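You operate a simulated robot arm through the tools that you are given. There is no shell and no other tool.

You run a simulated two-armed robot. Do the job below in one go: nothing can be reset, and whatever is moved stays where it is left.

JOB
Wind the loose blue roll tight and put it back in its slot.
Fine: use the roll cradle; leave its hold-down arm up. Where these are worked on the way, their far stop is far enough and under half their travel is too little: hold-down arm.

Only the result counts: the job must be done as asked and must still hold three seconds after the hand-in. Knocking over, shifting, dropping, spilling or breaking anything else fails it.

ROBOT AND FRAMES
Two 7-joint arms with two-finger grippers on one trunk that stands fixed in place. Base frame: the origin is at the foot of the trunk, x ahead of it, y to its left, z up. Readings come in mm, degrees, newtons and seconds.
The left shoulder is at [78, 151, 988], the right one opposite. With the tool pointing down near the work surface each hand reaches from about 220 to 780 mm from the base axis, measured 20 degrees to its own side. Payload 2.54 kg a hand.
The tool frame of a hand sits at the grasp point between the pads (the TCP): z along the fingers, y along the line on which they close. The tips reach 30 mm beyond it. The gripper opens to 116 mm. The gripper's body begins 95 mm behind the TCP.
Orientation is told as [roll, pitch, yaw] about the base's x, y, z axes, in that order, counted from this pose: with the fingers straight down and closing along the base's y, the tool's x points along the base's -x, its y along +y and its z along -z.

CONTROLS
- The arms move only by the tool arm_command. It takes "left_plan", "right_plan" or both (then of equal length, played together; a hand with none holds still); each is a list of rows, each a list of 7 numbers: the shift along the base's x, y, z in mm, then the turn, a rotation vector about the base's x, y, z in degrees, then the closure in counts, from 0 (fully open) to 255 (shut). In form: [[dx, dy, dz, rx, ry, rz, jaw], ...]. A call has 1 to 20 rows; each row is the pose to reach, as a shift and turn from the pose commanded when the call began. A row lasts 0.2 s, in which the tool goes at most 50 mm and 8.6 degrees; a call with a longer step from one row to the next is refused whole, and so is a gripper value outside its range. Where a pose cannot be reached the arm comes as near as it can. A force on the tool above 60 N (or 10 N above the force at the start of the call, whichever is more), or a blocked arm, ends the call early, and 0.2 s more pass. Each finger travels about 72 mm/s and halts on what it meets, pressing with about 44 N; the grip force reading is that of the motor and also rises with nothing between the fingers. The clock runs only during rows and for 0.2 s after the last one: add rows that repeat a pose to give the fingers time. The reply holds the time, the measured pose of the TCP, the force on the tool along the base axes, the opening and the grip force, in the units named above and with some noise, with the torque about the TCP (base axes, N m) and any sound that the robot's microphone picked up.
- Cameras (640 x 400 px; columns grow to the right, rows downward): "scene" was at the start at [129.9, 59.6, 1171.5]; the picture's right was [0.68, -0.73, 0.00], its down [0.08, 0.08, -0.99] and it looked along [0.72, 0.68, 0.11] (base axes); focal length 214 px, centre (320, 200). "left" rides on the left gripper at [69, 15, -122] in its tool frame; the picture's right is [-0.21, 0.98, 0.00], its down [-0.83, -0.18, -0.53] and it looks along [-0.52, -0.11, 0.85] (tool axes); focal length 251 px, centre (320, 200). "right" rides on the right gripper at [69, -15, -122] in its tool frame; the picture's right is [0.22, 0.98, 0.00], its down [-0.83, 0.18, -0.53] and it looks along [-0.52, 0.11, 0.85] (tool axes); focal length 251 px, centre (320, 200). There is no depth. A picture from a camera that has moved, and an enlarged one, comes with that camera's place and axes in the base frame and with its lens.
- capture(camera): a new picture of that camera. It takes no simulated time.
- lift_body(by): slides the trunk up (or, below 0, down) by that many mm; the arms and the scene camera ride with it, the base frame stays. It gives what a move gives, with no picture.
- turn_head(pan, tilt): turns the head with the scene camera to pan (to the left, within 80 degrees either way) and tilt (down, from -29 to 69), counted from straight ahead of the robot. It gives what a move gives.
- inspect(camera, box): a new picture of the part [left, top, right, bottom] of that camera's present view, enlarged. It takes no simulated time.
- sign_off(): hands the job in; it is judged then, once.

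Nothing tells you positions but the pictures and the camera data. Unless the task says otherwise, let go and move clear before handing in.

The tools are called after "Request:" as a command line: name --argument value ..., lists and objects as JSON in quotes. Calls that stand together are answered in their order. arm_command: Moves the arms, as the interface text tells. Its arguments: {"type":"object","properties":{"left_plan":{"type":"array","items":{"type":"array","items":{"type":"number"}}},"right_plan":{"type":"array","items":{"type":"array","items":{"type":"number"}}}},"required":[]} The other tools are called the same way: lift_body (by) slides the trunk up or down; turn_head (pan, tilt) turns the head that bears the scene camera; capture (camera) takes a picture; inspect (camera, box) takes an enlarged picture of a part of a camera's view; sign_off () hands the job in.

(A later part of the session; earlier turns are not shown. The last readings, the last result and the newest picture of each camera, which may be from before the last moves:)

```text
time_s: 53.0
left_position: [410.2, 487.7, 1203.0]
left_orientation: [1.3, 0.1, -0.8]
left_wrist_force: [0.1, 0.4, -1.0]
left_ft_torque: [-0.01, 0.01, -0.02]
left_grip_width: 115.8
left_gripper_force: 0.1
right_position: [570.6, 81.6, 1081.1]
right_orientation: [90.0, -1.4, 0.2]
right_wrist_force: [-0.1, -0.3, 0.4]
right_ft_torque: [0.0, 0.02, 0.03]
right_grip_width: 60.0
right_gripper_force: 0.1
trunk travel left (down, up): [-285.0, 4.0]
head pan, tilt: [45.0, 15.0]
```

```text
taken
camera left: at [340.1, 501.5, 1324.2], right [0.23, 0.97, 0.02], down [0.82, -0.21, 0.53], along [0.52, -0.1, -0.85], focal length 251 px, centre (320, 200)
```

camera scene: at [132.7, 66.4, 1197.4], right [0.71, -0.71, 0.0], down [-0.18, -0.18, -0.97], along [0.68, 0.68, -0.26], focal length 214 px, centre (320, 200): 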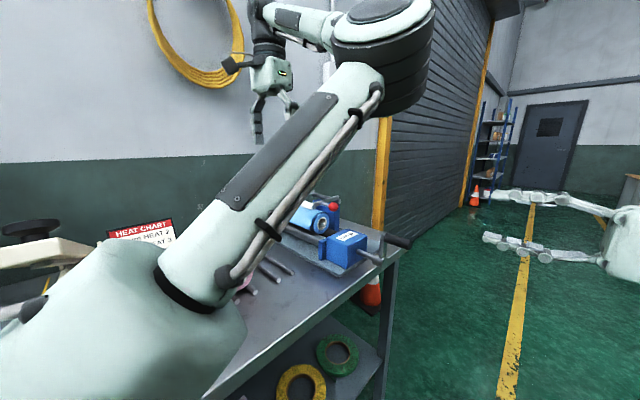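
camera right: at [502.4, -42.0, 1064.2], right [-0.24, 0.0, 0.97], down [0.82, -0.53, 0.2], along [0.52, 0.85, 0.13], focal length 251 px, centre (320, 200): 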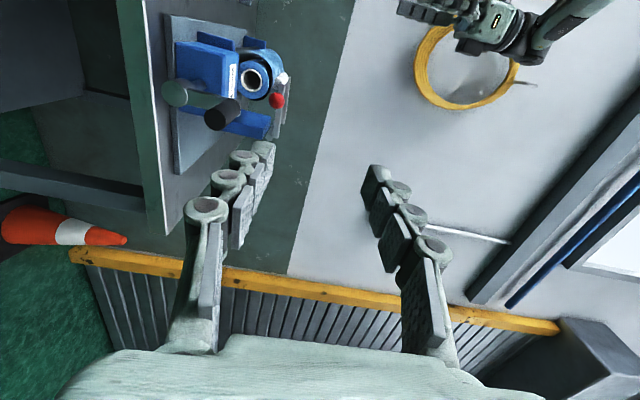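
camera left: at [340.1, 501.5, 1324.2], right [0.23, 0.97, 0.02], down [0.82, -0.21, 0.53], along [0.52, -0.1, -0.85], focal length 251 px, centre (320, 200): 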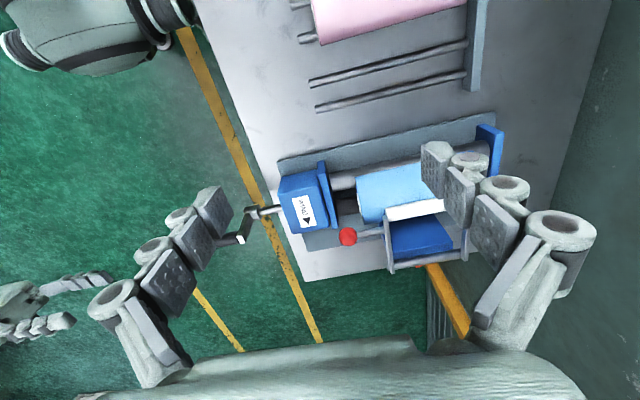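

The right hand points at the crank and the view is clear. Moving closer in line with the handle but short of it, then checking alignment.

Request:
arm_command --right_plan '[[8, 17, -28, 0, 0, 0, 123], [16, 34, -56, 0, 0, 0, 123], [22, 50, -84, 0, 0, 0, 123], [26, 68, -112, 0, 0, 0, 123], [26, 68, -112, 0, 0, 0, 123]]'

Request:
capture --camera "right"

Request:
capture --camera "left"

Request:
inspect --camera "scene" --box '[300, 180, 500, 305]'

```text
time_s: 54.2
left_position: [408.9, 488.5, 1202.4]
left_orientation: [1.3, -0.1, -0.8]
left_wrist_force: [-1.4, -0.2, 0.3]
left_ft_torque: [-0.02, -0.03, -0.01]
left_grip_width: 115.8
left_gripper_force: 0.0
right_position: [596.4, 148.0, 970.7]
right_orientation: [89.9, -1.3, 0.4]
right_wrist_force: [0.2, 0.4, 0.0]
right_ft_torque: [0.01, -0.04, 0.03]
right_grip_width: 59.9
right_gripper_force: 0.0
trunk travel left (down, up): [-285.0, 4.0]
head pan, tilt: [45.0, 15.0]
```

```text
taken
camera right: at [527.4, 25.3, 953.5], right [-0.24, 0.0, 0.97], down [0.82, -0.53, 0.2], along [0.51, 0.85, 0.13], focal length 251 px, centre (320, 200)
```

right: 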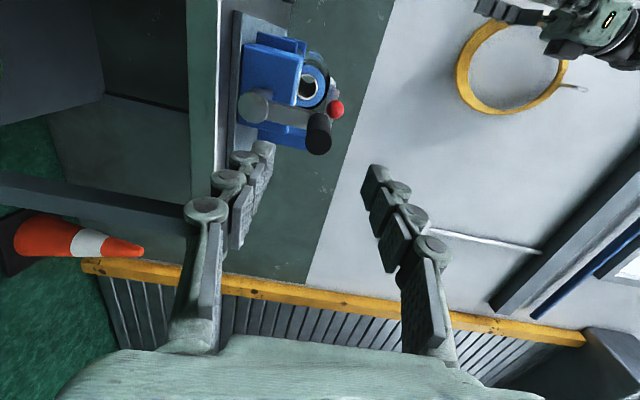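

```text
taken
camera left: at [340.2, 501.5, 1324.1], right [0.23, 0.97, 0.02], down [0.82, -0.21, 0.53], along [0.52, -0.1, -0.85], focal length 251 px, centre (320, 200)
```

left: 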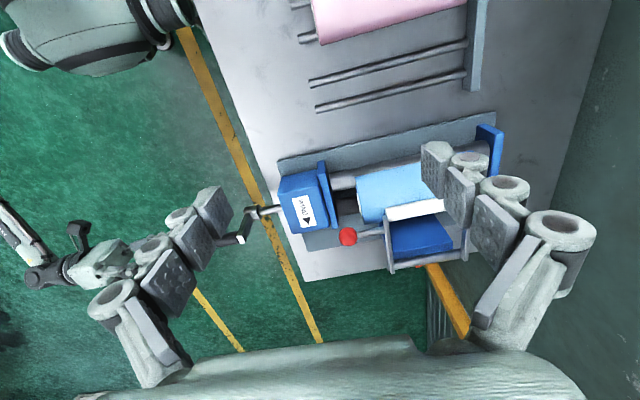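

```text
3.20 times, centred on (400, 242) of scene
camera zoom: at [132.8, 66.3, 1197.4], right [0.71, -0.71, 0.0], down [-0.18, -0.18, -0.97], along [0.68, 0.68, -0.26], focal length 686 px, centre (64, 64)
```

zoom: 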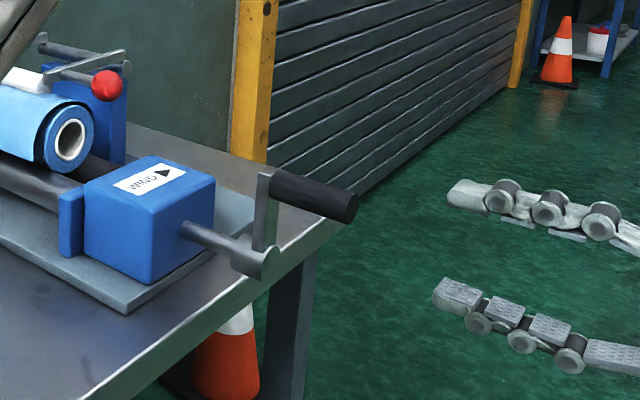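

The handle end is at about (597, 238, 968) and lined up with the jaws. Advancing the fingers over the handle.

Request:
arm_command --right_plan '[[0, 27, -1, 0, 0, 0, 123], [0, 54, -2, 0, 0, 0, 123], [0, 81, -2, 0, 0, 0, 123], [0, 107, -2, 0, 0, 0, 123], [0, 107, -2, 0, 0, 0, 123]]'

Request:
capture --camera "right"

Request:
inspect --camera "scene" --box '[300, 180, 500, 305]'

```text
time_s: 55.5
left_position: [410.2, 488.6, 1202.6]
left_orientation: [1.2, 0.0, -0.9]
left_wrist_force: [0.3, 0.2, 0.2]
left_ft_torque: [0.03, 0.02, -0.02]
left_grip_width: 116.0
left_gripper_force: 0.1
right_position: [596.8, 253.8, 968.2]
right_orientation: [89.9, -1.5, 0.2]
right_wrist_force: [-0.1, 0.0, 0.0]
right_ft_torque: [-0.01, 0.01, 0.05]
right_grip_width: 60.0
right_gripper_force: 0.1
trunk travel left (down, up): [-285.0, 4.0]
head pan, tilt: [45.0, 15.0]
```

```text
taken
camera right: at [528.4, 131.9, 952.5], right [-0.24, 0.0, 0.97], down [0.82, -0.53, 0.2], along [0.52, 0.85, 0.13], focal length 251 px, centre (320, 200)
```

right: 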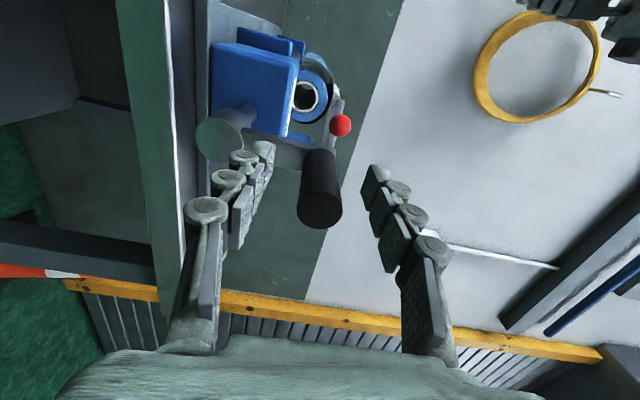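

```text
3.20 times, centred on (400, 242) of scene
camera zoom: at [132.8, 66.3, 1197.4], right [0.71, -0.71, 0.0], down [-0.18, -0.18, -0.97], along [0.68, 0.68, -0.26], focal length 686 px, centre (64, 64)
```

zoom: 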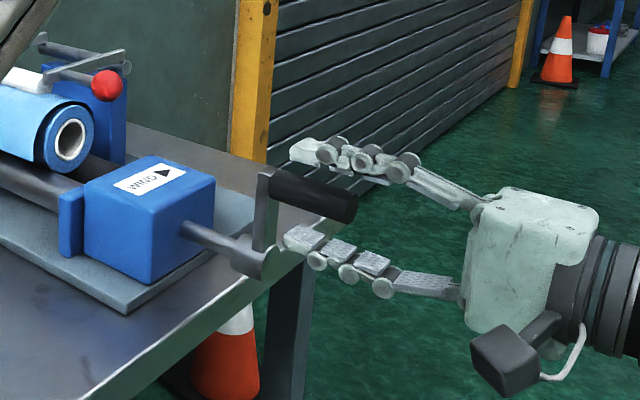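

The handle is centred between the pads. Pinching it.

Request:
arm_command --right_plan '[[0, 0, 0, 0, 0, 0, 255], [0, 0, 0, 0, 0, 0, 255], [0, 0, 0, 0, 0, 0, 255]]'

Request:
capture --camera "right"

```text
time_s: 56.2
left_position: [409.9, 489.5, 1201.7]
left_orientation: [1.3, 0.0, -0.9]
left_wrist_force: [-0.5, 0.4, 0.5]
left_ft_torque: [0.02, -0.02, -0.02]
left_grip_width: 115.9
left_gripper_force: 0.0
right_position: [597.2, 254.5, 969.5]
right_orientation: [89.9, -1.4, 0.1]
right_wrist_force: [0.9, 1.0, 3.2]
right_ft_torque: [0.12, -0.11, -0.04]
right_grip_width: 23.3
right_gripper_force: 44.7
trunk travel left (down, up): [-285.0, 4.0]
head pan, tilt: [45.0, 15.0]
```

```text
taken
camera right: at [528.3, 131.7, 953.0], right [-0.24, 0.0, 0.97], down [0.82, -0.53, 0.2], along [0.52, 0.85, 0.13], focal length 251 px, centre (320, 200)
```

right: 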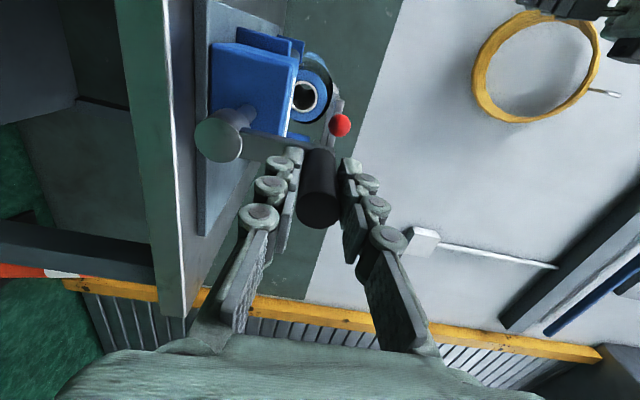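

It's gripped (23 mm, 45 N). Turning a first quarter turn in the WIND direction (top → +x), watching the forces.

Request:
arm_command --right_plan '[[18.9, 0, -2.5, 0, 0, 0, 255], [36.5, 0, -9.8, 0, 0, 0, 255], [51.6, 0, -21.4, 0, 0, 0, 255], [63.2, 0, -36.5, 0, 0, 0, 255], [70.5, 0, -54.1, 0, 0, 0, 255], [73, 0, -73, 0, 0, 0, 255], [73, 0, -73, 0, 0, 0, 255]]'

Request:
capture --camera "right"

Request:
inspect --camera "scene" --box '[270, 170, 470, 295]'

```text
time_s: 57.9
left_position: [408.5, 488.8, 1203.8]
left_orientation: [1.3, -0.1, -0.9]
left_wrist_force: [0.1, -0.2, 0.3]
left_ft_torque: [-0.01, -0.02, -0.01]
left_grip_width: 115.8
left_gripper_force: 0.1
right_position: [667.1, 255.2, 893.8]
right_orientation: [89.8, -1.4, 0.4]
right_wrist_force: [-1.6, -7.3, 3.0]
right_ft_torque: [0.19, 0.2, 0.46]
right_grip_width: 23.2
right_gripper_force: 45.5
trunk travel left (down, up): [-285.0, 4.0]
head pan, tilt: [45.0, 15.0]
```

```text
taken
camera right: at [599.3, 132.2, 877.4], right [-0.24, 0.0, 0.97], down [0.83, -0.53, 0.2], along [0.51, 0.85, 0.12], focal length 251 px, centre (320, 200)
```

right: 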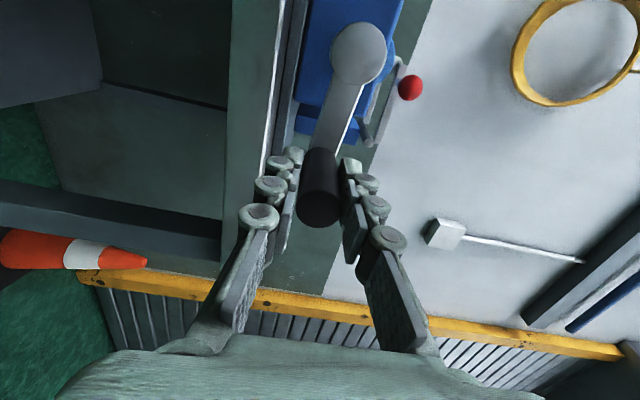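

```text
3.20 times, centred on (370, 232) of scene
camera zoom: at [132.4, 65.6, 1197.3], right [0.71, -0.71, 0.0], down [-0.18, -0.18, -0.97], along [0.68, 0.68, -0.26], focal length 686 px, centre (160, 96)
```

zoom: 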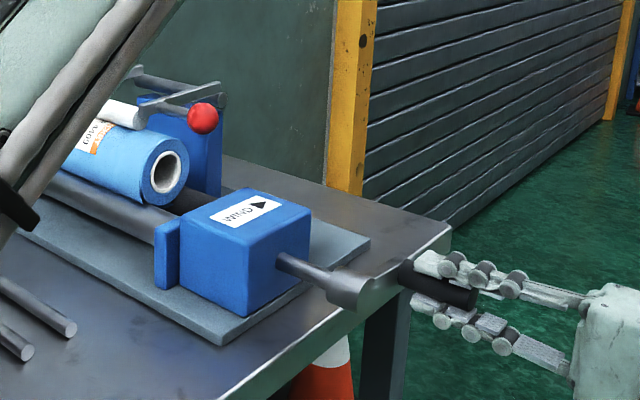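

The crank turns easily and the roll rotates. Continuing with one full turn.

Request:
arm_command --right_plan '[[-3.5, 0, -22.2, 0, 0, 0, 255], [-13.8, 0, -42.3, 0, 0, 0, 255], [-29.7, 0, -58.2, 0, 0, 0, 255], [-49.8, 0, -68.5, 0, 0, 0, 255], [-72, 0, -72, 0, 0, 0, 255], [-94.2, 0, -68.5, 0, 0, 0, 255], [-114.3, 0, -58.2, 0, 0, 0, 255], [-130.2, 0, -42.3, 0, 0, 0, 255], [-140.5, 0, -22.2, 0, 0, 0, 255], [-144, 0, 0, 0, 0, 0, 255], [-140.5, 0, 22.2, 0, 0, 0, 255], [-130.2, 0, 42.3, 0, 0, 0, 255], [-114.3, 0, 58.2, 0, 0, 0, 255], [-94.2, 0, 68.5, 0, 0, 0, 255], [-72, 0, 72, 0, 0, 0, 255], [-49.8, 0, 68.5, 0, 0, 0, 255], [-29.7, 0, 58.2, 0, 0, 0, 255], [-13.8, 0, 42.3, 0, 0, 0, 255], [-3.5, 0, 22.2, 0, 0, 0, 255], [0, 0, 0, 0, 0, 0, 255]]'

Request:
inspect --camera "scene" --box '[270, 170, 470, 295]'

Request:
capture --camera "left"

```text
time_s: 62.0
left_position: [409.9, 489.0, 1203.2]
left_orientation: [1.3, 0.0, -0.9]
left_wrist_force: [0.0, 0.5, -0.4]
left_ft_torque: [-0.01, -0.01, 0.0]
left_grip_width: 116.0
left_gripper_force: 0.0
right_position: [670.3, 255.6, 893.7]
right_orientation: [89.9, -1.2, 0.3]
right_wrist_force: [0.6, -1.4, -0.3]
right_ft_torque: [0.01, 0.01, 0.04]
right_grip_width: 0.0
right_gripper_force: 28.5
right hand out of reach, approached as far as the arm can: row 1, 2, 3, 4
trunk travel left (down, up): [-285.0, 4.0]
head pan, tilt: [45.0, 15.0]
```

```text
3.20 times, centred on (370, 232) of scene
camera zoom: at [133.0, 66.9, 1197.3], right [0.71, -0.71, 0.0], down [-0.18, -0.18, -0.97], along [0.68, 0.68, -0.26], focal length 686 px, centre (160, 96)
```

zoom: 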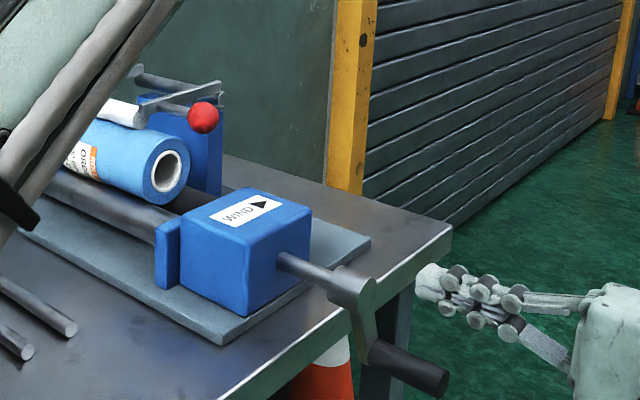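

```text
taken
camera left: at [340.4, 502.1, 1323.7], right [0.23, 0.97, 0.02], down [0.82, -0.21, 0.53], along [0.52, -0.11, -0.85], focal length 251 px, centre (320, 200)
```

left: 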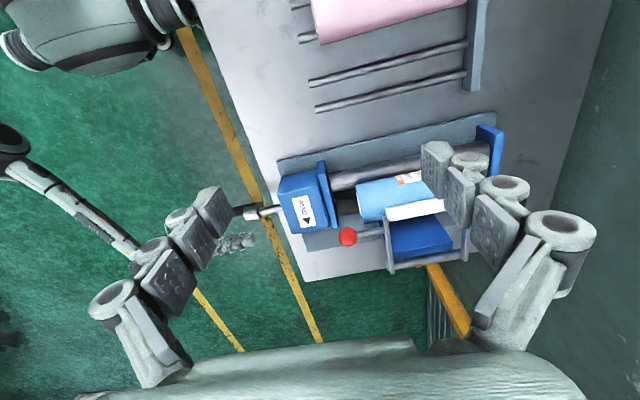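

The hand lost the handle at the far lower reach limit, after about a half turn in total. I'll check the roll's tightness and the crank position.

Request:
inspect --camera "scene" --box '[275, 185, 375, 248]'

Request:
inspect --camera "left" --box '[220, 140, 460, 290]'

Request:
capture --camera "right"

```text
6.35 times, centred on (325, 216) of scene
camera zoom: at [133.0, 66.9, 1197.3], right [0.71, -0.71, 0.0], down [-0.18, -0.18, -0.97], along [0.68, 0.68, -0.26], focal length 1362 px, centre (288, 95)
```

zoom: 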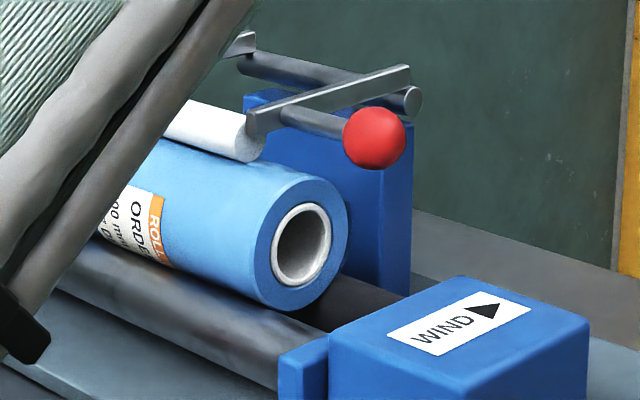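

```text
2.67 times, centred on (340, 215) of left
camera zoom: at [340.4, 502.1, 1323.7], right [0.23, 0.97, 0.02], down [0.82, -0.21, 0.53], along [0.52, -0.11, -0.85], focal length 670 px, centre (267, 160)
```

zoom: 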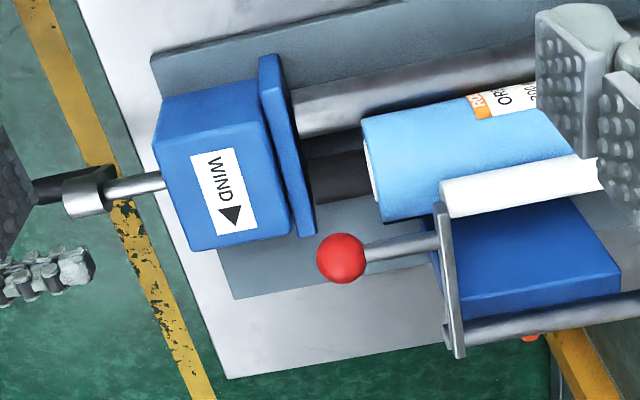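

```text
taken
camera right: at [601.3, 133.5, 876.5], right [-0.24, 0.0, 0.97], down [0.82, -0.53, 0.2], along [0.51, 0.85, 0.12], focal length 251 px, centre (320, 200)
```

right: 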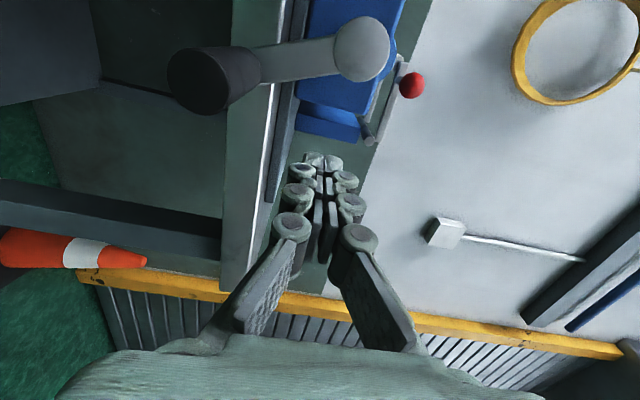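

The loose crescent is gone and the roll looks tight, but I'll add more turns to be sure. First I'll back off with the right hand, then lower the trunk so the whole crank circle is in reach.

Request:
arm_command --right_plan '[[0, -35, 10, 0, 0, 0, 255], [-10, -70, 30, 0, 0, 0, 200], [-20, -110, 60, 0, 0, 0, 123], [-20, -110, 60, 0, 0, 0, 123]]'

Request:
lift_body --by -130

Request:
capture --camera "right"

Request:
capture --camera "left"

Request:
capture --camera "scene"

```text
refused: row 3 steps farther than a row can; nothing moved
```

```text
time_s: 63.6
left_position: [410.7, 489.3, 1073.5]
left_orientation: [1.3, 0.0, -0.9]
left_wrist_force: [0.4, -0.5, 0.5]
left_ft_torque: [0.0, 0.0, 0.0]
left_grip_width: 115.9
left_gripper_force: 0.0
right_position: [670.3, 255.3, 764.3]
right_orientation: [89.9, -1.3, 0.3]
right_wrist_force: [-0.4, 0.0, -0.2]
right_ft_torque: [0.01, -0.01, 0.04]
right_grip_width: 0.5
right_gripper_force: 28.7
trunk travel left (down, up): [-155.0, 134.0]
head pan, tilt: [45.0, 15.0]
```

```text
taken
camera right: at [601.2, 132.9, 747.1], right [-0.24, 0.0, 0.97], down [0.82, -0.53, 0.2], along [0.52, 0.85, 0.12], focal length 251 px, centre (320, 200)
```

right: 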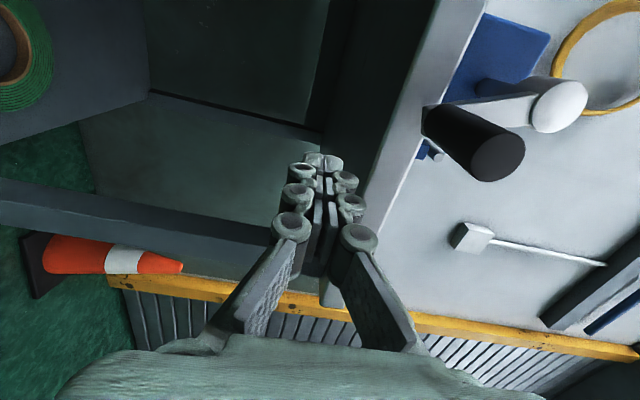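

```text
taken
camera left: at [340.1, 501.4, 1194.3], right [0.23, 0.97, 0.02], down [0.82, -0.21, 0.53], along [0.52, -0.1, -0.85], focal length 251 px, centre (320, 200)
```

left: 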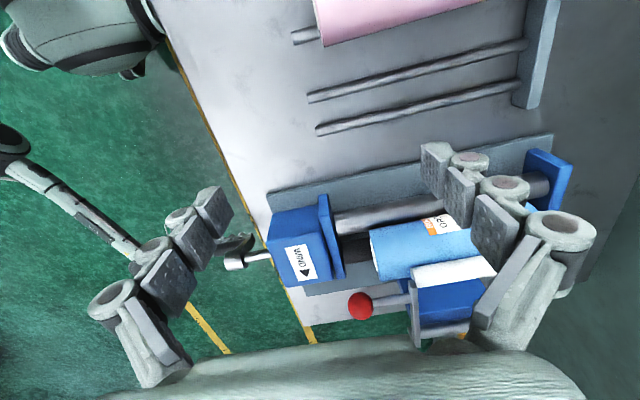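

```text
taken
camera scene: at [132.7, 66.3, 1067.5], right [0.71, -0.71, 0.0], down [-0.18, -0.18, -0.97], along [0.68, 0.68, -0.26], focal length 214 px, centre (320, 200)
```

scene: 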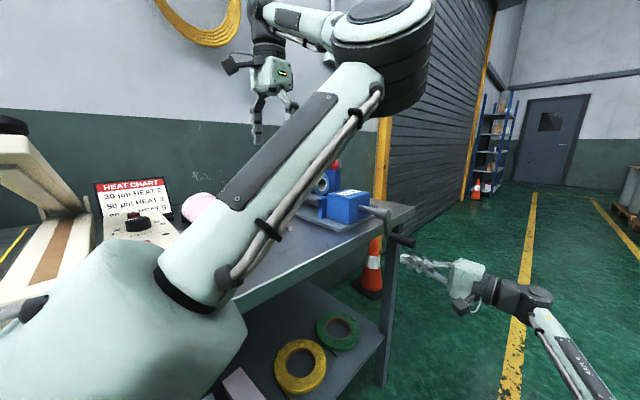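

I should have waited on that refused call, but nothing was hit. The handle is now at ≈ (625, 238, 832), 157° past the top. I'll back out, open, and line up with it.

Request:
arm_command --right_plan '[[0, -40, 0, 0, 0, 0, 255], [0, -80, 0, 0, 0, 0, 255], [0, -115, 0, 0, 0, 0, 200], [-20, -115, 30, 0, 0, 0, 123], [-44, -115, 67, 0, 0, 0, 123], [-44, -115, 67, 0, 0, 0, 123]]'

Request:
capture --camera "right"

```text
time_s: 65.0
left_position: [410.0, 489.2, 1072.5]
left_orientation: [1.2, -0.1, -0.9]
left_wrist_force: [-0.3, -0.1, 0.3]
left_ft_torque: [-0.01, 0.01, 0.03]
left_grip_width: 116.2
left_gripper_force: 0.0
right_position: [626.5, 140.7, 833.2]
right_orientation: [89.8, -1.2, 0.1]
right_wrist_force: [-0.6, 0.4, 0.4]
right_ft_torque: [0.0, 0.01, -0.02]
right_grip_width: 60.0
right_gripper_force: 0.1
trunk travel left (down, up): [-155.0, 134.0]
head pan, tilt: [45.0, 15.0]
```

```text
taken
camera right: at [557.3, 17.4, 815.9], right [-0.24, 0.0, 0.97], down [0.82, -0.53, 0.2], along [0.52, 0.85, 0.12], focal length 251 px, centre (320, 200)
```

right: 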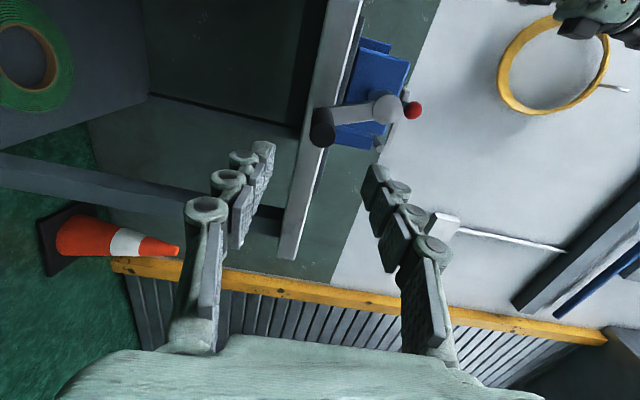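

Aligned. Advancing onto the handle.

Request:
arm_command --right_plan '[[-2, 30, 0, 0, 0, 0, 123], [-2, 60, 0, 0, 0, 0, 123], [-2, 90, 0, 0, 0, 0, 123], [-2, 116, 0, 0, 0, 0, 123], [-2, 116, 0, 0, 0, 0, 255], [-2, 116, 0, 0, 0, 0, 255], [-2, 116, 0, 0, 0, 0, 255]]'

Request:
capture --camera "right"

```text
time_s: 66.6
left_position: [408.5, 488.5, 1074.0]
left_orientation: [1.3, 0.0, -0.9]
left_wrist_force: [0.0, 0.4, 0.1]
left_ft_torque: [0.03, -0.01, 0.0]
left_grip_width: 116.2
left_gripper_force: 0.1
right_position: [624.2, 257.5, 834.9]
right_orientation: [90.1, -1.4, 0.2]
right_wrist_force: [1.9, 5.8, 14.3]
right_ft_torque: [0.4, 0.3, 0.11]
right_grip_width: 23.5
right_gripper_force: 45.0
trunk travel left (down, up): [-155.0, 134.0]
head pan, tilt: [45.0, 15.0]
```

```text
taken
camera right: at [555.9, 134.4, 816.8], right [-0.24, 0.0, 0.97], down [0.82, -0.53, 0.2], along [0.51, 0.85, 0.13], focal length 251 px, centre (320, 200)
```

right: 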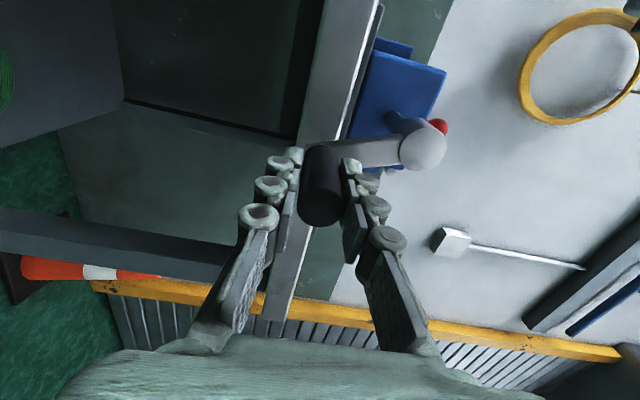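

It's gripped again. Refined crank circle: centre (597.5, 900), radius 69.5. Turning on in the WIND direction.

Request:
arm_command --right_plan '[[-20.8, 0, -2.6, 0, 0, 0, 255], [-42.5, 0, -1.1, 0, 0, 0, 255], [-62.7, 0, 7, 0, 0, 0, 255], [-79.4, 0, 21, 0, 0, 0, 255], [-90.9, 0, 39.4, 0, 0, 0, 255], [-96.1, 0, 60.5, 0, 0, 0, 255], [-94.6, 0, 82.2, 0, 0, 0, 255], [-86.5, 0, 102.4, 0, 0, 0, 255], [-72.5, 0, 119.1, 0, 0, 0, 255], [-54.1, 0, 130.6, 0, 0, 0, 255]]'

Request:
capture --camera "right"

Request:
capture --camera "left"

```text
time_s: 68.8
left_position: [410.3, 489.3, 1072.6]
left_orientation: [1.3, 0.0, -0.9]
left_wrist_force: [-0.3, 0.3, 0.5]
left_ft_torque: [-0.01, -0.02, -0.02]
left_grip_width: 116.1
left_gripper_force: 0.0
right_position: [570.5, 257.8, 962.4]
right_orientation: [89.9, -1.3, 0.3]
right_wrist_force: [-3.9, 7.6, -6.3]
right_ft_torque: [-0.07, 0.26, -0.27]
right_grip_width: 23.4
right_gripper_force: 44.9
trunk travel left (down, up): [-155.0, 134.0]
head pan, tilt: [45.0, 15.0]
```

```text
taken
camera right: at [501.7, 135.6, 945.3], right [-0.24, 0.0, 0.97], down [0.82, -0.53, 0.2], along [0.52, 0.85, 0.12], focal length 251 px, centre (320, 200)
```

right: 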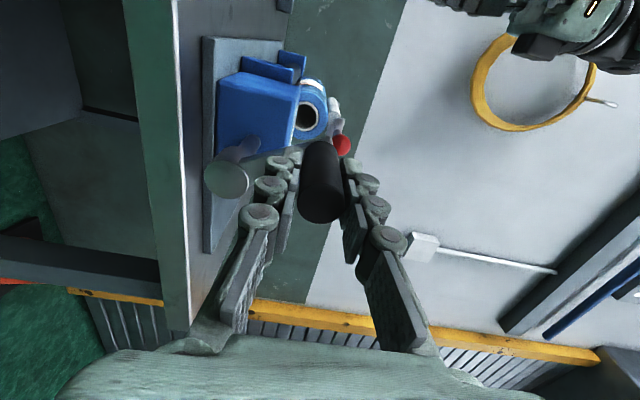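

```text
taken
camera left: at [340.4, 502.3, 1193.5], right [0.23, 0.97, 0.02], down [0.82, -0.21, 0.53], along [0.52, -0.11, -0.85], focal length 251 px, centre (320, 200)
```

left: 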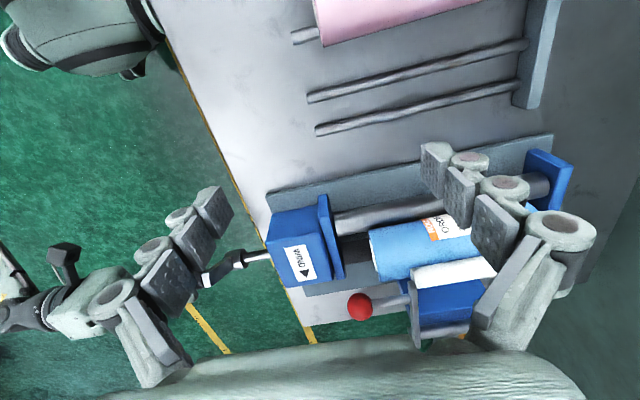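

The full circle is reachable now. Doing one more complete turn.

Request:
arm_command --right_plan '[[21.1, 0, 5.2, 0, 0, 0, 255], [42.8, 0, 3.7, 0, 0, 0, 255], [63, 0, -4.4, 0, 0, 0, 255], [79.7, 0, -18.4, 0, 0, 0, 255], [91.2, 0, -36.8, 0, 0, 0, 255], [96.4, 0, -57.9, 0, 0, 0, 255], [94.9, 0, -79.6, 0, 0, 0, 255], [86.8, 0, -99.8, 0, 0, 0, 255], [72.8, 0, -116.5, 0, 0, 0, 255], [54.4, 0, -128, 0, 0, 0, 255], [33.3, 0, -133.2, 0, 0, 0, 255], [11.6, 0, -131.7, 0, 0, 0, 255], [-8.6, 0, -123.6, 0, 0, 0, 255], [-25.3, 0, -109.6, 0, 0, 0, 255], [-36.8, 0, -91.2, 0, 0, 0, 255], [-42, 0, -70.1, 0, 0, 0, 255], [-40.5, 0, -48.4, 0, 0, 0, 255], [-32.4, 0, -28.2, 0, 0, 0, 255], [-18.4, 0, -11.5, 0, 0, 0, 255], [0, 0, 0, 0, 0, 0, 255]]'

Request:
capture --camera "left"

Request:
capture --camera "right"

Request:
inspect --camera "left" --box '[260, 150, 500, 300]'

```text
time_s: 73.0
left_position: [409.6, 488.9, 1072.8]
left_orientation: [1.3, 0.0, -0.9]
left_wrist_force: [0.0, -0.4, 0.6]
left_ft_torque: [0.02, -0.02, -0.01]
left_grip_width: 115.9
left_gripper_force: 0.1
right_position: [572.2, 256.6, 961.0]
right_orientation: [89.8, -1.4, 0.2]
right_wrist_force: [0.9, -0.2, 0.1]
right_ft_torque: [0.01, 0.02, 0.0]
right_grip_width: 0.1
right_gripper_force: 28.8
trunk travel left (down, up): [-155.0, 134.0]
head pan, tilt: [45.0, 15.0]
```

```text
taken
camera left: at [340.3, 501.4, 1194.0], right [0.23, 0.97, 0.02], down [0.82, -0.21, 0.53], along [0.52, -0.1, -0.85], focal length 251 px, centre (320, 200)
```

left: 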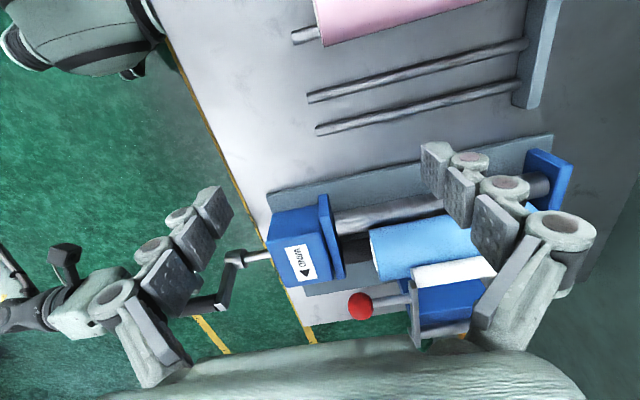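

```text
taken
camera right: at [502.8, 134.4, 944.9], right [-0.24, 0.0, 0.97], down [0.82, -0.53, 0.2], along [0.52, 0.85, 0.12], focal length 251 px, centre (320, 200)
```

right: 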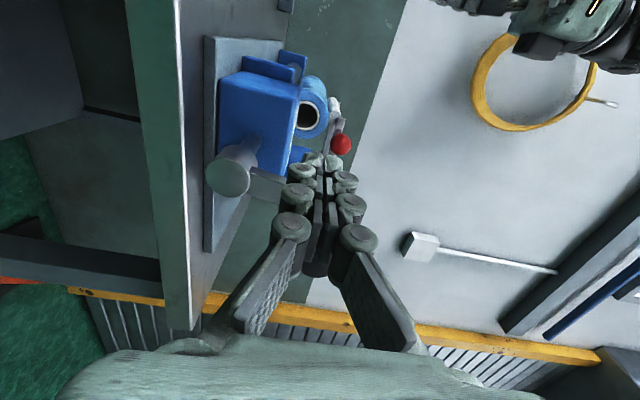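

```text
2.67 times, centred on (380, 225) of left
camera zoom: at [340.3, 501.4, 1194.0], right [0.23, 0.97, 0.02], down [0.82, -0.21, 0.53], along [0.52, -0.1, -0.85], focal length 670 px, centre (160, 133)
```

zoom: 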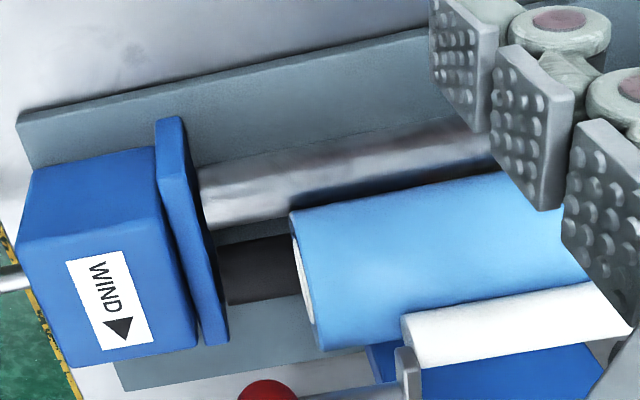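

It slipped off near the top; the crank now stands at about 15°, after roughly one full turn in total. I'll back out, check the handle, and regrip for another slower turn.

Request:
arm_command --right_plan '[[0, -40, 0, 0, 0, 0, 255], [0, -80, 0, 0, 0, 0, 255], [0, -115, 0, 0, 0, 0, 200], [20, -115, 3, 0, 0, 0, 123], [42, -115, 6, 0, 0, 0, 123], [42, -115, 6, 0, 0, 0, 123]]'

Request:
capture --camera "right"

Request:
inspect --camera "scene" --box '[290, 140, 450, 240]'

```text
time_s: 74.4
left_position: [410.0, 488.9, 1073.4]
left_orientation: [1.3, 0.0, -0.9]
left_wrist_force: [0.5, -0.4, 0.0]
left_ft_torque: [-0.02, -0.03, -0.01]
left_grip_width: 116.0
left_gripper_force: 0.0
right_position: [612.2, 142.7, 967.9]
right_orientation: [90.0, -1.3, 0.2]
right_wrist_force: [-0.5, 0.3, 0.4]
right_ft_torque: [0.03, 0.0, 0.03]
right_grip_width: 60.1
right_gripper_force: 0.0
trunk travel left (down, up): [-155.0, 134.0]
head pan, tilt: [45.0, 15.0]
```

```text
taken
camera right: at [542.7, 20.1, 951.0], right [-0.24, 0.0, 0.97], down [0.82, -0.53, 0.2], along [0.52, 0.85, 0.12], focal length 251 px, centre (320, 200)
```

right: 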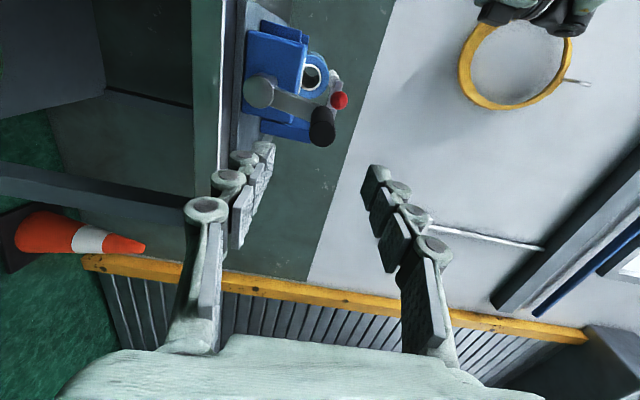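

```text
4.00 times, centred on (370, 190) of scene
camera zoom: at [132.9, 66.3, 1067.4], right [0.71, -0.71, 0.0], down [-0.18, -0.18, -0.97], along [0.68, 0.68, -0.26], focal length 858 px, centre (120, 240)
```

zoom: 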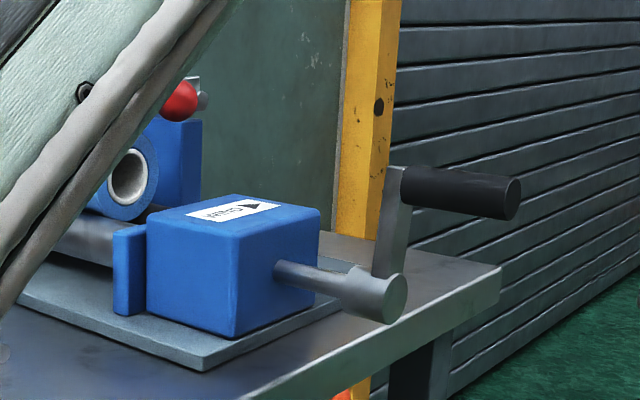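

Request:
arm_command --right_plan '[[-3, 30, 0, 0, 0, 0, 123], [-3, 60, 0, 0, 0, 0, 123], [-3, 90, 0, 0, 0, 0, 123], [-3, 115, 0, 0, 0, 0, 123], [-3, 115, 0, 0, 0, 0, 255], [-3, 115, 0, 0, 0, 0, 255], [-3, 115, 0, 0, 0, 0, 255]]'

```text
time_s: 76.0
left_position: [411.0, 489.7, 1073.6]
left_orientation: [1.2, 0.0, -0.9]
left_wrist_force: [0.0, 0.4, 0.1]
left_ft_torque: [-0.02, 0.01, -0.02]
left_grip_width: 116.2
left_gripper_force: 0.1
right_position: [607.1, 256.4, 969.7]
right_orientation: [90.1, -1.4, 0.2]
right_wrist_force: [5.4, 5.9, 10.1]
right_ft_torque: [0.32, -0.2, -0.04]
right_grip_width: 23.5
right_gripper_force: 45.0
trunk travel left (down, up): [-155.0, 134.0]
head pan, tilt: [45.0, 15.0]
```

Request:
arm_command --right_plan '[[13.4, 0, -1.3, 0, 0, 0, 255], [26.4, 0, -8, 0, 0, 0, 255], [37.8, 0, -17.2, 0, 0, 0, 255], [47, 0, -28.6, 0, 0, 0, 255], [53.7, 0, -41.6, 0, 0, 0, 255], [57.4, 0, -55.8, 0, 0, 0, 255], [58.2, 0, -70.4, 0, 0, 0, 255], [55.9, 0, -84.8, 0, 0, 0, 255], [50.7, 0, -98.5, 0, 0, 0, 255], [42.7, 0, -110.8, 0, 0, 0, 255], [32.4, 0, -121.1, 0, 0, 0, 255], [20.1, 0, -129.1, 0, 0, 0, 255], [6.4, 0, -134.3, 0, 0, 0, 255], [-8, 0, -136.6, 0, 0, 0, 255], [-22.6, 0, -135.8, 0, 0, 0, 255], [-36.8, 0, -132.1, 0, 0, 0, 255], [-49.8, 0, -125.4, 0, 0, 0, 255], [-61.2, 0, -116.2, 0, 0, 0, 255], [-70.4, 0, -104.8, 0, 0, 0, 255], [-77.1, 0, -91.8, 0, 0, 0, 255]]'

Request:
capture --camera "right"

Request:
inspect --camera "left" --box '[200, 150, 440, 300]'

```text
time_s: 80.2
left_position: [409.7, 489.5, 1073.3]
left_orientation: [1.3, 0.0, -0.9]
left_wrist_force: [-0.2, 0.6, 0.5]
left_ft_torque: [0.04, 0.02, 0.01]
left_grip_width: 116.0
left_gripper_force: 0.1
right_position: [531.2, 254.5, 875.6]
right_orientation: [89.7, -1.3, 0.2]
right_wrist_force: [0.6, 0.0, -0.3]
right_ft_torque: [-0.01, 0.0, 0.0]
right_grip_width: 0.0
right_gripper_force: 28.4
trunk travel left (down, up): [-155.0, 134.0]
head pan, tilt: [45.0, 15.0]
```

```text
taken
camera right: at [462.6, 132.9, 858.7], right [-0.24, 0.0, 0.97], down [0.82, -0.53, 0.2], along [0.52, 0.85, 0.12], focal length 251 px, centre (320, 200)
```

right: 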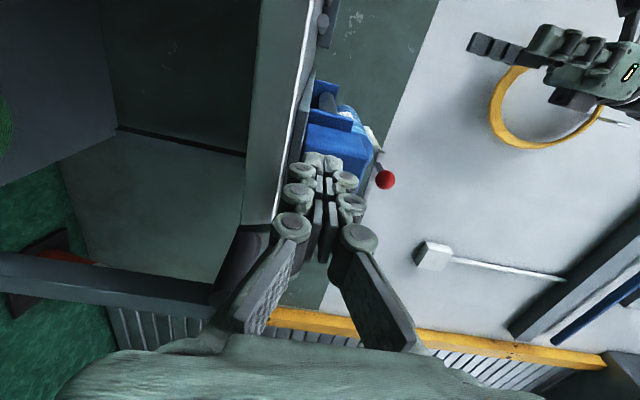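

```text
2.67 times, centred on (320, 225) of left
camera zoom: at [340.3, 501.4, 1194.1], right [0.23, 0.97, 0.02], down [0.82, -0.21, 0.53], along [0.52, -0.1, -0.85], focal length 670 px, centre (320, 133)
```

zoom: 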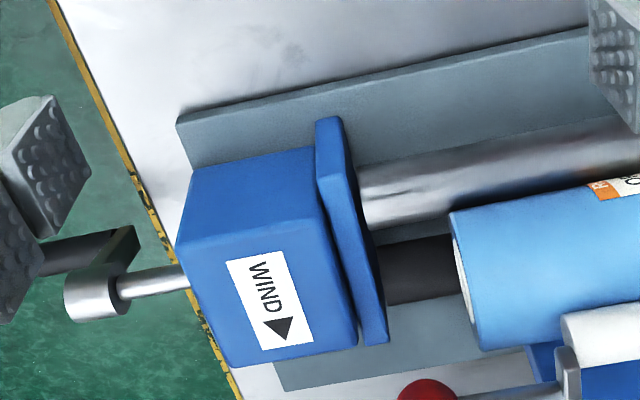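

The film is flush: the roll diameter is now ≈70 mm (it was ≈87 mm loose) and unchanged since the first turn, so it's wound tight after about 1.5 turns. Retreating the right hand to its own side.

Request:
arm_command --right_plan '[[0, -40, 0, 0, 0, 0, 255], [0, -80, 0, 0, 0, 0, 255], [0, -115, 0, 0, 0, 0, 255], [-20, -143, 16, -7, 0, 0, 200], [-40, -171, 32, -14, 0, 0, 150], [-60, -200, 48, -21, 0, 0, 100], [-80, -228, 64, -28, 0, 0, 50], [-100, -256, 80, -35, 0, 0, 0], [-120, -285, 96, -42, 0, 0, 0], [-140, -313, 112, -49, 0, 0, 0], [-160, -341, 128, -56, 0, 0, 0], [-180, -370, 144, -63, 0, 0, 0], [-200, -398, 160, -70, 0, 0, 0], [-220, -426, 176, -78, 0, 0, 0], [-240, -450, 190, -86, 0, 0, 0], [-240, -450, 190, -86, 0, 0, 0]]'

Request:
capture --camera "right"

Request:
capture --camera "scene"

```text
time_s: 83.6
left_position: [411.6, 489.0, 1071.5]
left_orientation: [1.3, 0.1, -0.9]
left_wrist_force: [0.4, -0.6, 0.2]
left_ft_torque: [-0.02, 0.06, 0.01]
left_grip_width: 115.7
left_gripper_force: 0.0
right_position: [293.6, -194.8, 1064.2]
right_orientation: [3.9, 0.3, 1.3]
right_wrist_force: [0.0, 0.2, -0.8]
right_ft_torque: [0.04, 0.08, 0.01]
right_grip_width: 116.1
right_gripper_force: 0.0
trunk travel left (down, up): [-155.0, 134.0]
head pan, tilt: [45.0, 15.0]
```

```text
taken
camera right: at [224.3, -219.1, 1185.3], right [-0.24, 0.97, 0.07], down [0.83, 0.16, 0.54], along [0.51, 0.18, -0.84], focal length 251 px, centre (320, 200)
```

right: 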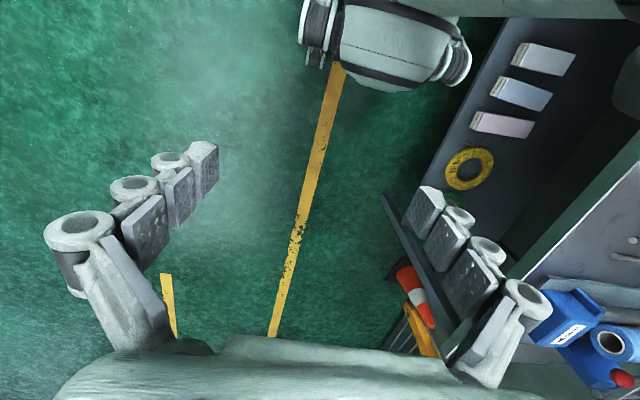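

```text
taken
camera scene: at [133.8, 66.1, 1067.1], right [0.71, -0.71, 0.0], down [-0.18, -0.18, -0.97], along [0.68, 0.68, -0.26], focal length 214 px, centre (320, 200)
```

scene: 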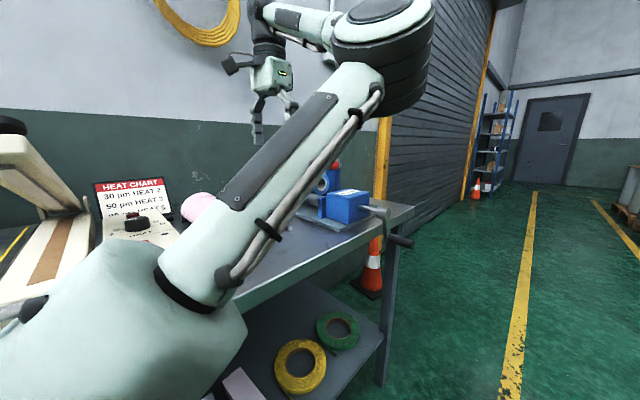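

The right arm is parked. Raising the trunk back to the earlier height for the left-arm work.

Request:
lift_body --by 130

Request:
inspect --camera "left" --box '[220, 120, 540, 320]'

```text
time_s: 85.2
left_position: [409.1, 488.1, 1201.9]
left_orientation: [1.3, 0.0, -1.0]
left_wrist_force: [0.0, 0.2, -0.2]
left_ft_torque: [0.01, 0.01, 0.02]
left_grip_width: 116.2
left_gripper_force: 0.0
right_position: [292.9, -193.8, 1195.3]
right_orientation: [3.9, 0.1, 1.3]
right_wrist_force: [0.5, 0.3, 0.2]
right_ft_torque: [-0.02, 0.07, 0.0]
right_grip_width: 115.9
right_gripper_force: 0.1
trunk travel left (down, up): [-285.0, 4.0]
head pan, tilt: [45.0, 15.0]
```

```text
2.00 times, centred on (380, 220) of left
camera zoom: at [340.5, 501.4, 1323.9], right [0.23, 0.97, 0.02], down [0.82, -0.21, 0.53], along [0.52, -0.1, -0.85], focal length 503 px, centre (200, 160)
```

zoom: 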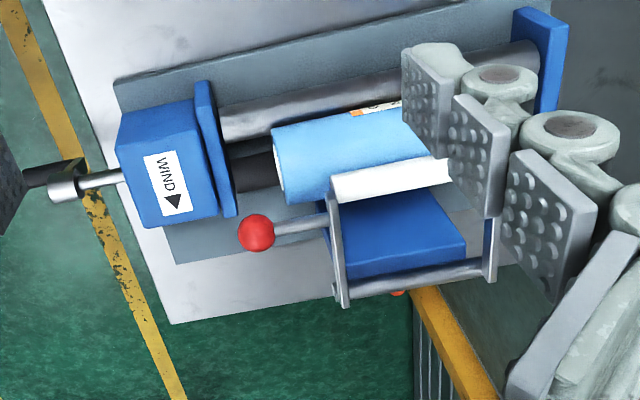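

Knob is now at ≈ (617, 491, 995). Rotating the left hand to yaw −90 over the cradle front, staying high.

Request:
arm_command --left_plan '[[12, 0, -4, 0, 0, -8.1, 60], [24, 0, -8, 0, 0, -16.2, 80], [36, 0, -12, 0, 0, -24.3, 80], [48, 1, -16, 0, 0, -32.4, 80], [60, 1, -20, 0, 0, -40.5, 80], [72, 1, -24, 0, 0, -48.6, 80], [84, 2, -28, 0, 0, -56.7, 80], [96, 2, -32, 0, 0, -64.8, 80], [108, 2, -36, 0, 0, -72.9, 80], [120, 2, -40, 0, 0, -81, 80], [132, 2, -44, 0, 0, -89, 80], [132, 2, -44, 0, 0, -89, 80]]'

Request:
capture --camera "left"

Request:
capture --camera "scene"

```text
time_s: 87.8
left_position: [542.6, 489.9, 1157.9]
left_orientation: [1.4, 0.1, -89.9]
left_wrist_force: [0.1, -0.6, -0.2]
left_ft_torque: [0.02, 0.03, 0.01]
left_grip_width: 79.4
left_gripper_force: 0.1
right_position: [291.8, -194.4, 1195.0]
right_orientation: [3.9, 0.2, 1.3]
right_wrist_force: [-0.1, 0.0, -0.3]
right_ft_torque: [-0.02, 0.0, 0.03]
right_grip_width: 116.0
right_gripper_force: 0.1
trunk travel left (down, up): [-285.0, 4.0]
head pan, tilt: [45.0, 15.0]
```

```text
taken
camera left: at [554.0, 558.0, 1279.3], right [0.98, -0.22, 0.02], down [-0.19, -0.83, 0.53], along [-0.1, -0.52, -0.85], focal length 251 px, centre (320, 200)
```

left: 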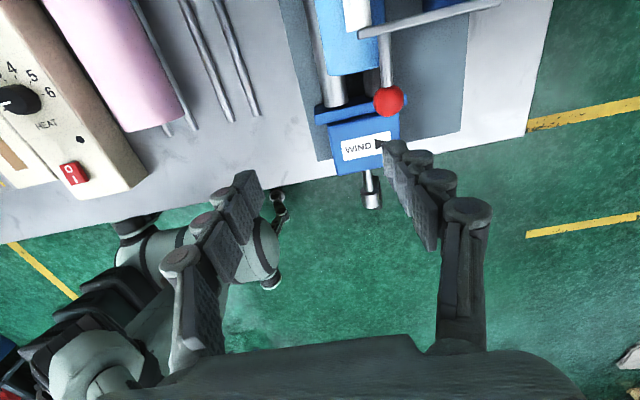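

```text
taken
camera scene: at [132.8, 66.3, 1197.4], right [0.71, -0.71, 0.0], down [-0.18, -0.18, -0.97], along [0.68, 0.68, -0.26], focal length 214 px, centre (320, 200)
```

scene: 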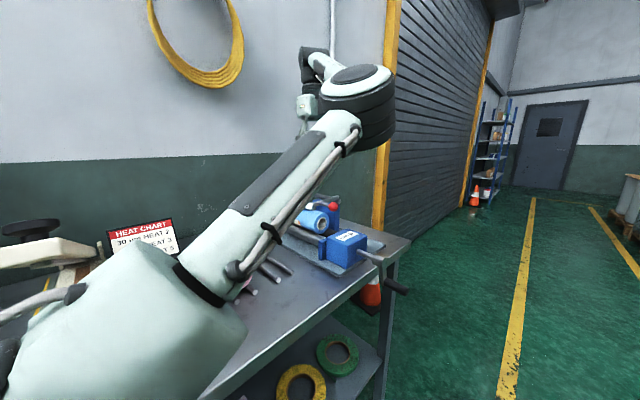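

Request:
arm_command --left_plan '[[-5, 0, -5, 0, -8.4, 0, 80], [-10, 0, -15, 0, -16.8, 0, 80], [-12, 0, -30, 0, -25.2, 0, 90], [-12, 0, -50, 0, -33.6, 0, 101], [-12, 0, -70, 0, -42, 0, 101], [-12, 0, -90, 0, -50.4, 0, 101], [-12, 0, -106, 0, -58.6, 0, 101], [-12, 0, -106, 0, -58.6, 0, 101]]'

Request:
capture --camera "left"

```text
time_s: 89.6
left_position: [531.0, 491.0, 1053.0]
left_orientation: [59.9, 0.0, -90.0]
left_wrist_force: [0.5, -0.2, -0.6]
left_ft_torque: [0.01, -0.04, 0.0]
left_grip_width: 70.0
left_gripper_force: 0.1
right_position: [292.2, -194.3, 1194.9]
right_orientation: [4.0, 0.2, 1.4]
right_wrist_force: [0.0, -0.2, 0.4]
right_ft_torque: [0.02, 0.0, -0.02]
right_grip_width: 115.9
right_gripper_force: 0.1
trunk travel left (down, up): [-285.0, 4.0]
head pan, tilt: [45.0, 15.0]
```

```text
taken
camera left: at [430.6, 559.0, 1125.2], right [0.49, -0.21, 0.85], down [-0.55, -0.83, 0.11], along [0.67, -0.52, -0.52], focal length 251 px, centre (320, 200)
```

left: 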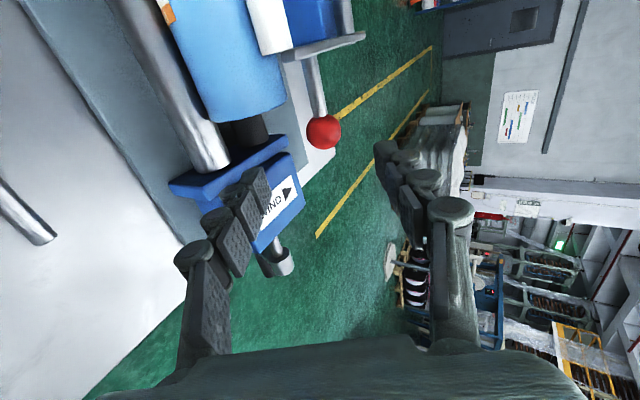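

The knob is ahead and in line at ≈ (622, 490, 996). Advancing to straddle it.

Request:
arm_command --left_plan '[[25, -1, -16, 0, 0, 0, 101], [50, -1, -31, 0, 0, 0, 101], [75, -1, -47, 0, 0, 0, 101], [91, -1, -57, 0, 0, 0, 101], [91, -1, -57, 0, 0, 0, 150], [91, -1, -57, 0, 0, 0, 150]]'

Request:
capture --camera "left"

```text
time_s: 91.0
left_position: [621.0, 489.6, 995.6]
left_orientation: [59.8, -0.1, -89.9]
left_wrist_force: [-0.8, 0.2, -0.6]
left_ft_torque: [0.02, 0.01, 0.02]
left_grip_width: 47.8
left_gripper_force: 0.1
right_position: [292.6, -193.1, 1196.4]
right_orientation: [3.8, 0.2, 1.3]
right_wrist_force: [-0.5, 0.2, -0.2]
right_ft_torque: [0.01, -0.03, 0.01]
right_grip_width: 116.1
right_gripper_force: 0.0
trunk travel left (down, up): [-285.0, 4.0]
head pan, tilt: [45.0, 15.0]
```

```text
taken
camera left: at [521.5, 557.5, 1068.5], right [0.49, -0.21, 0.84], down [-0.55, -0.83, 0.11], along [0.67, -0.52, -0.52], focal length 251 px, centre (320, 200)
```

left: 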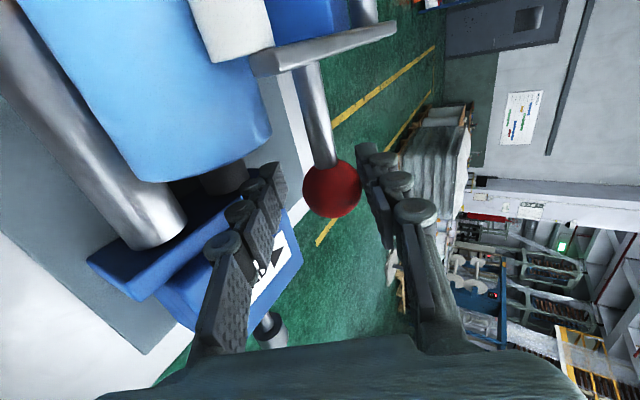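

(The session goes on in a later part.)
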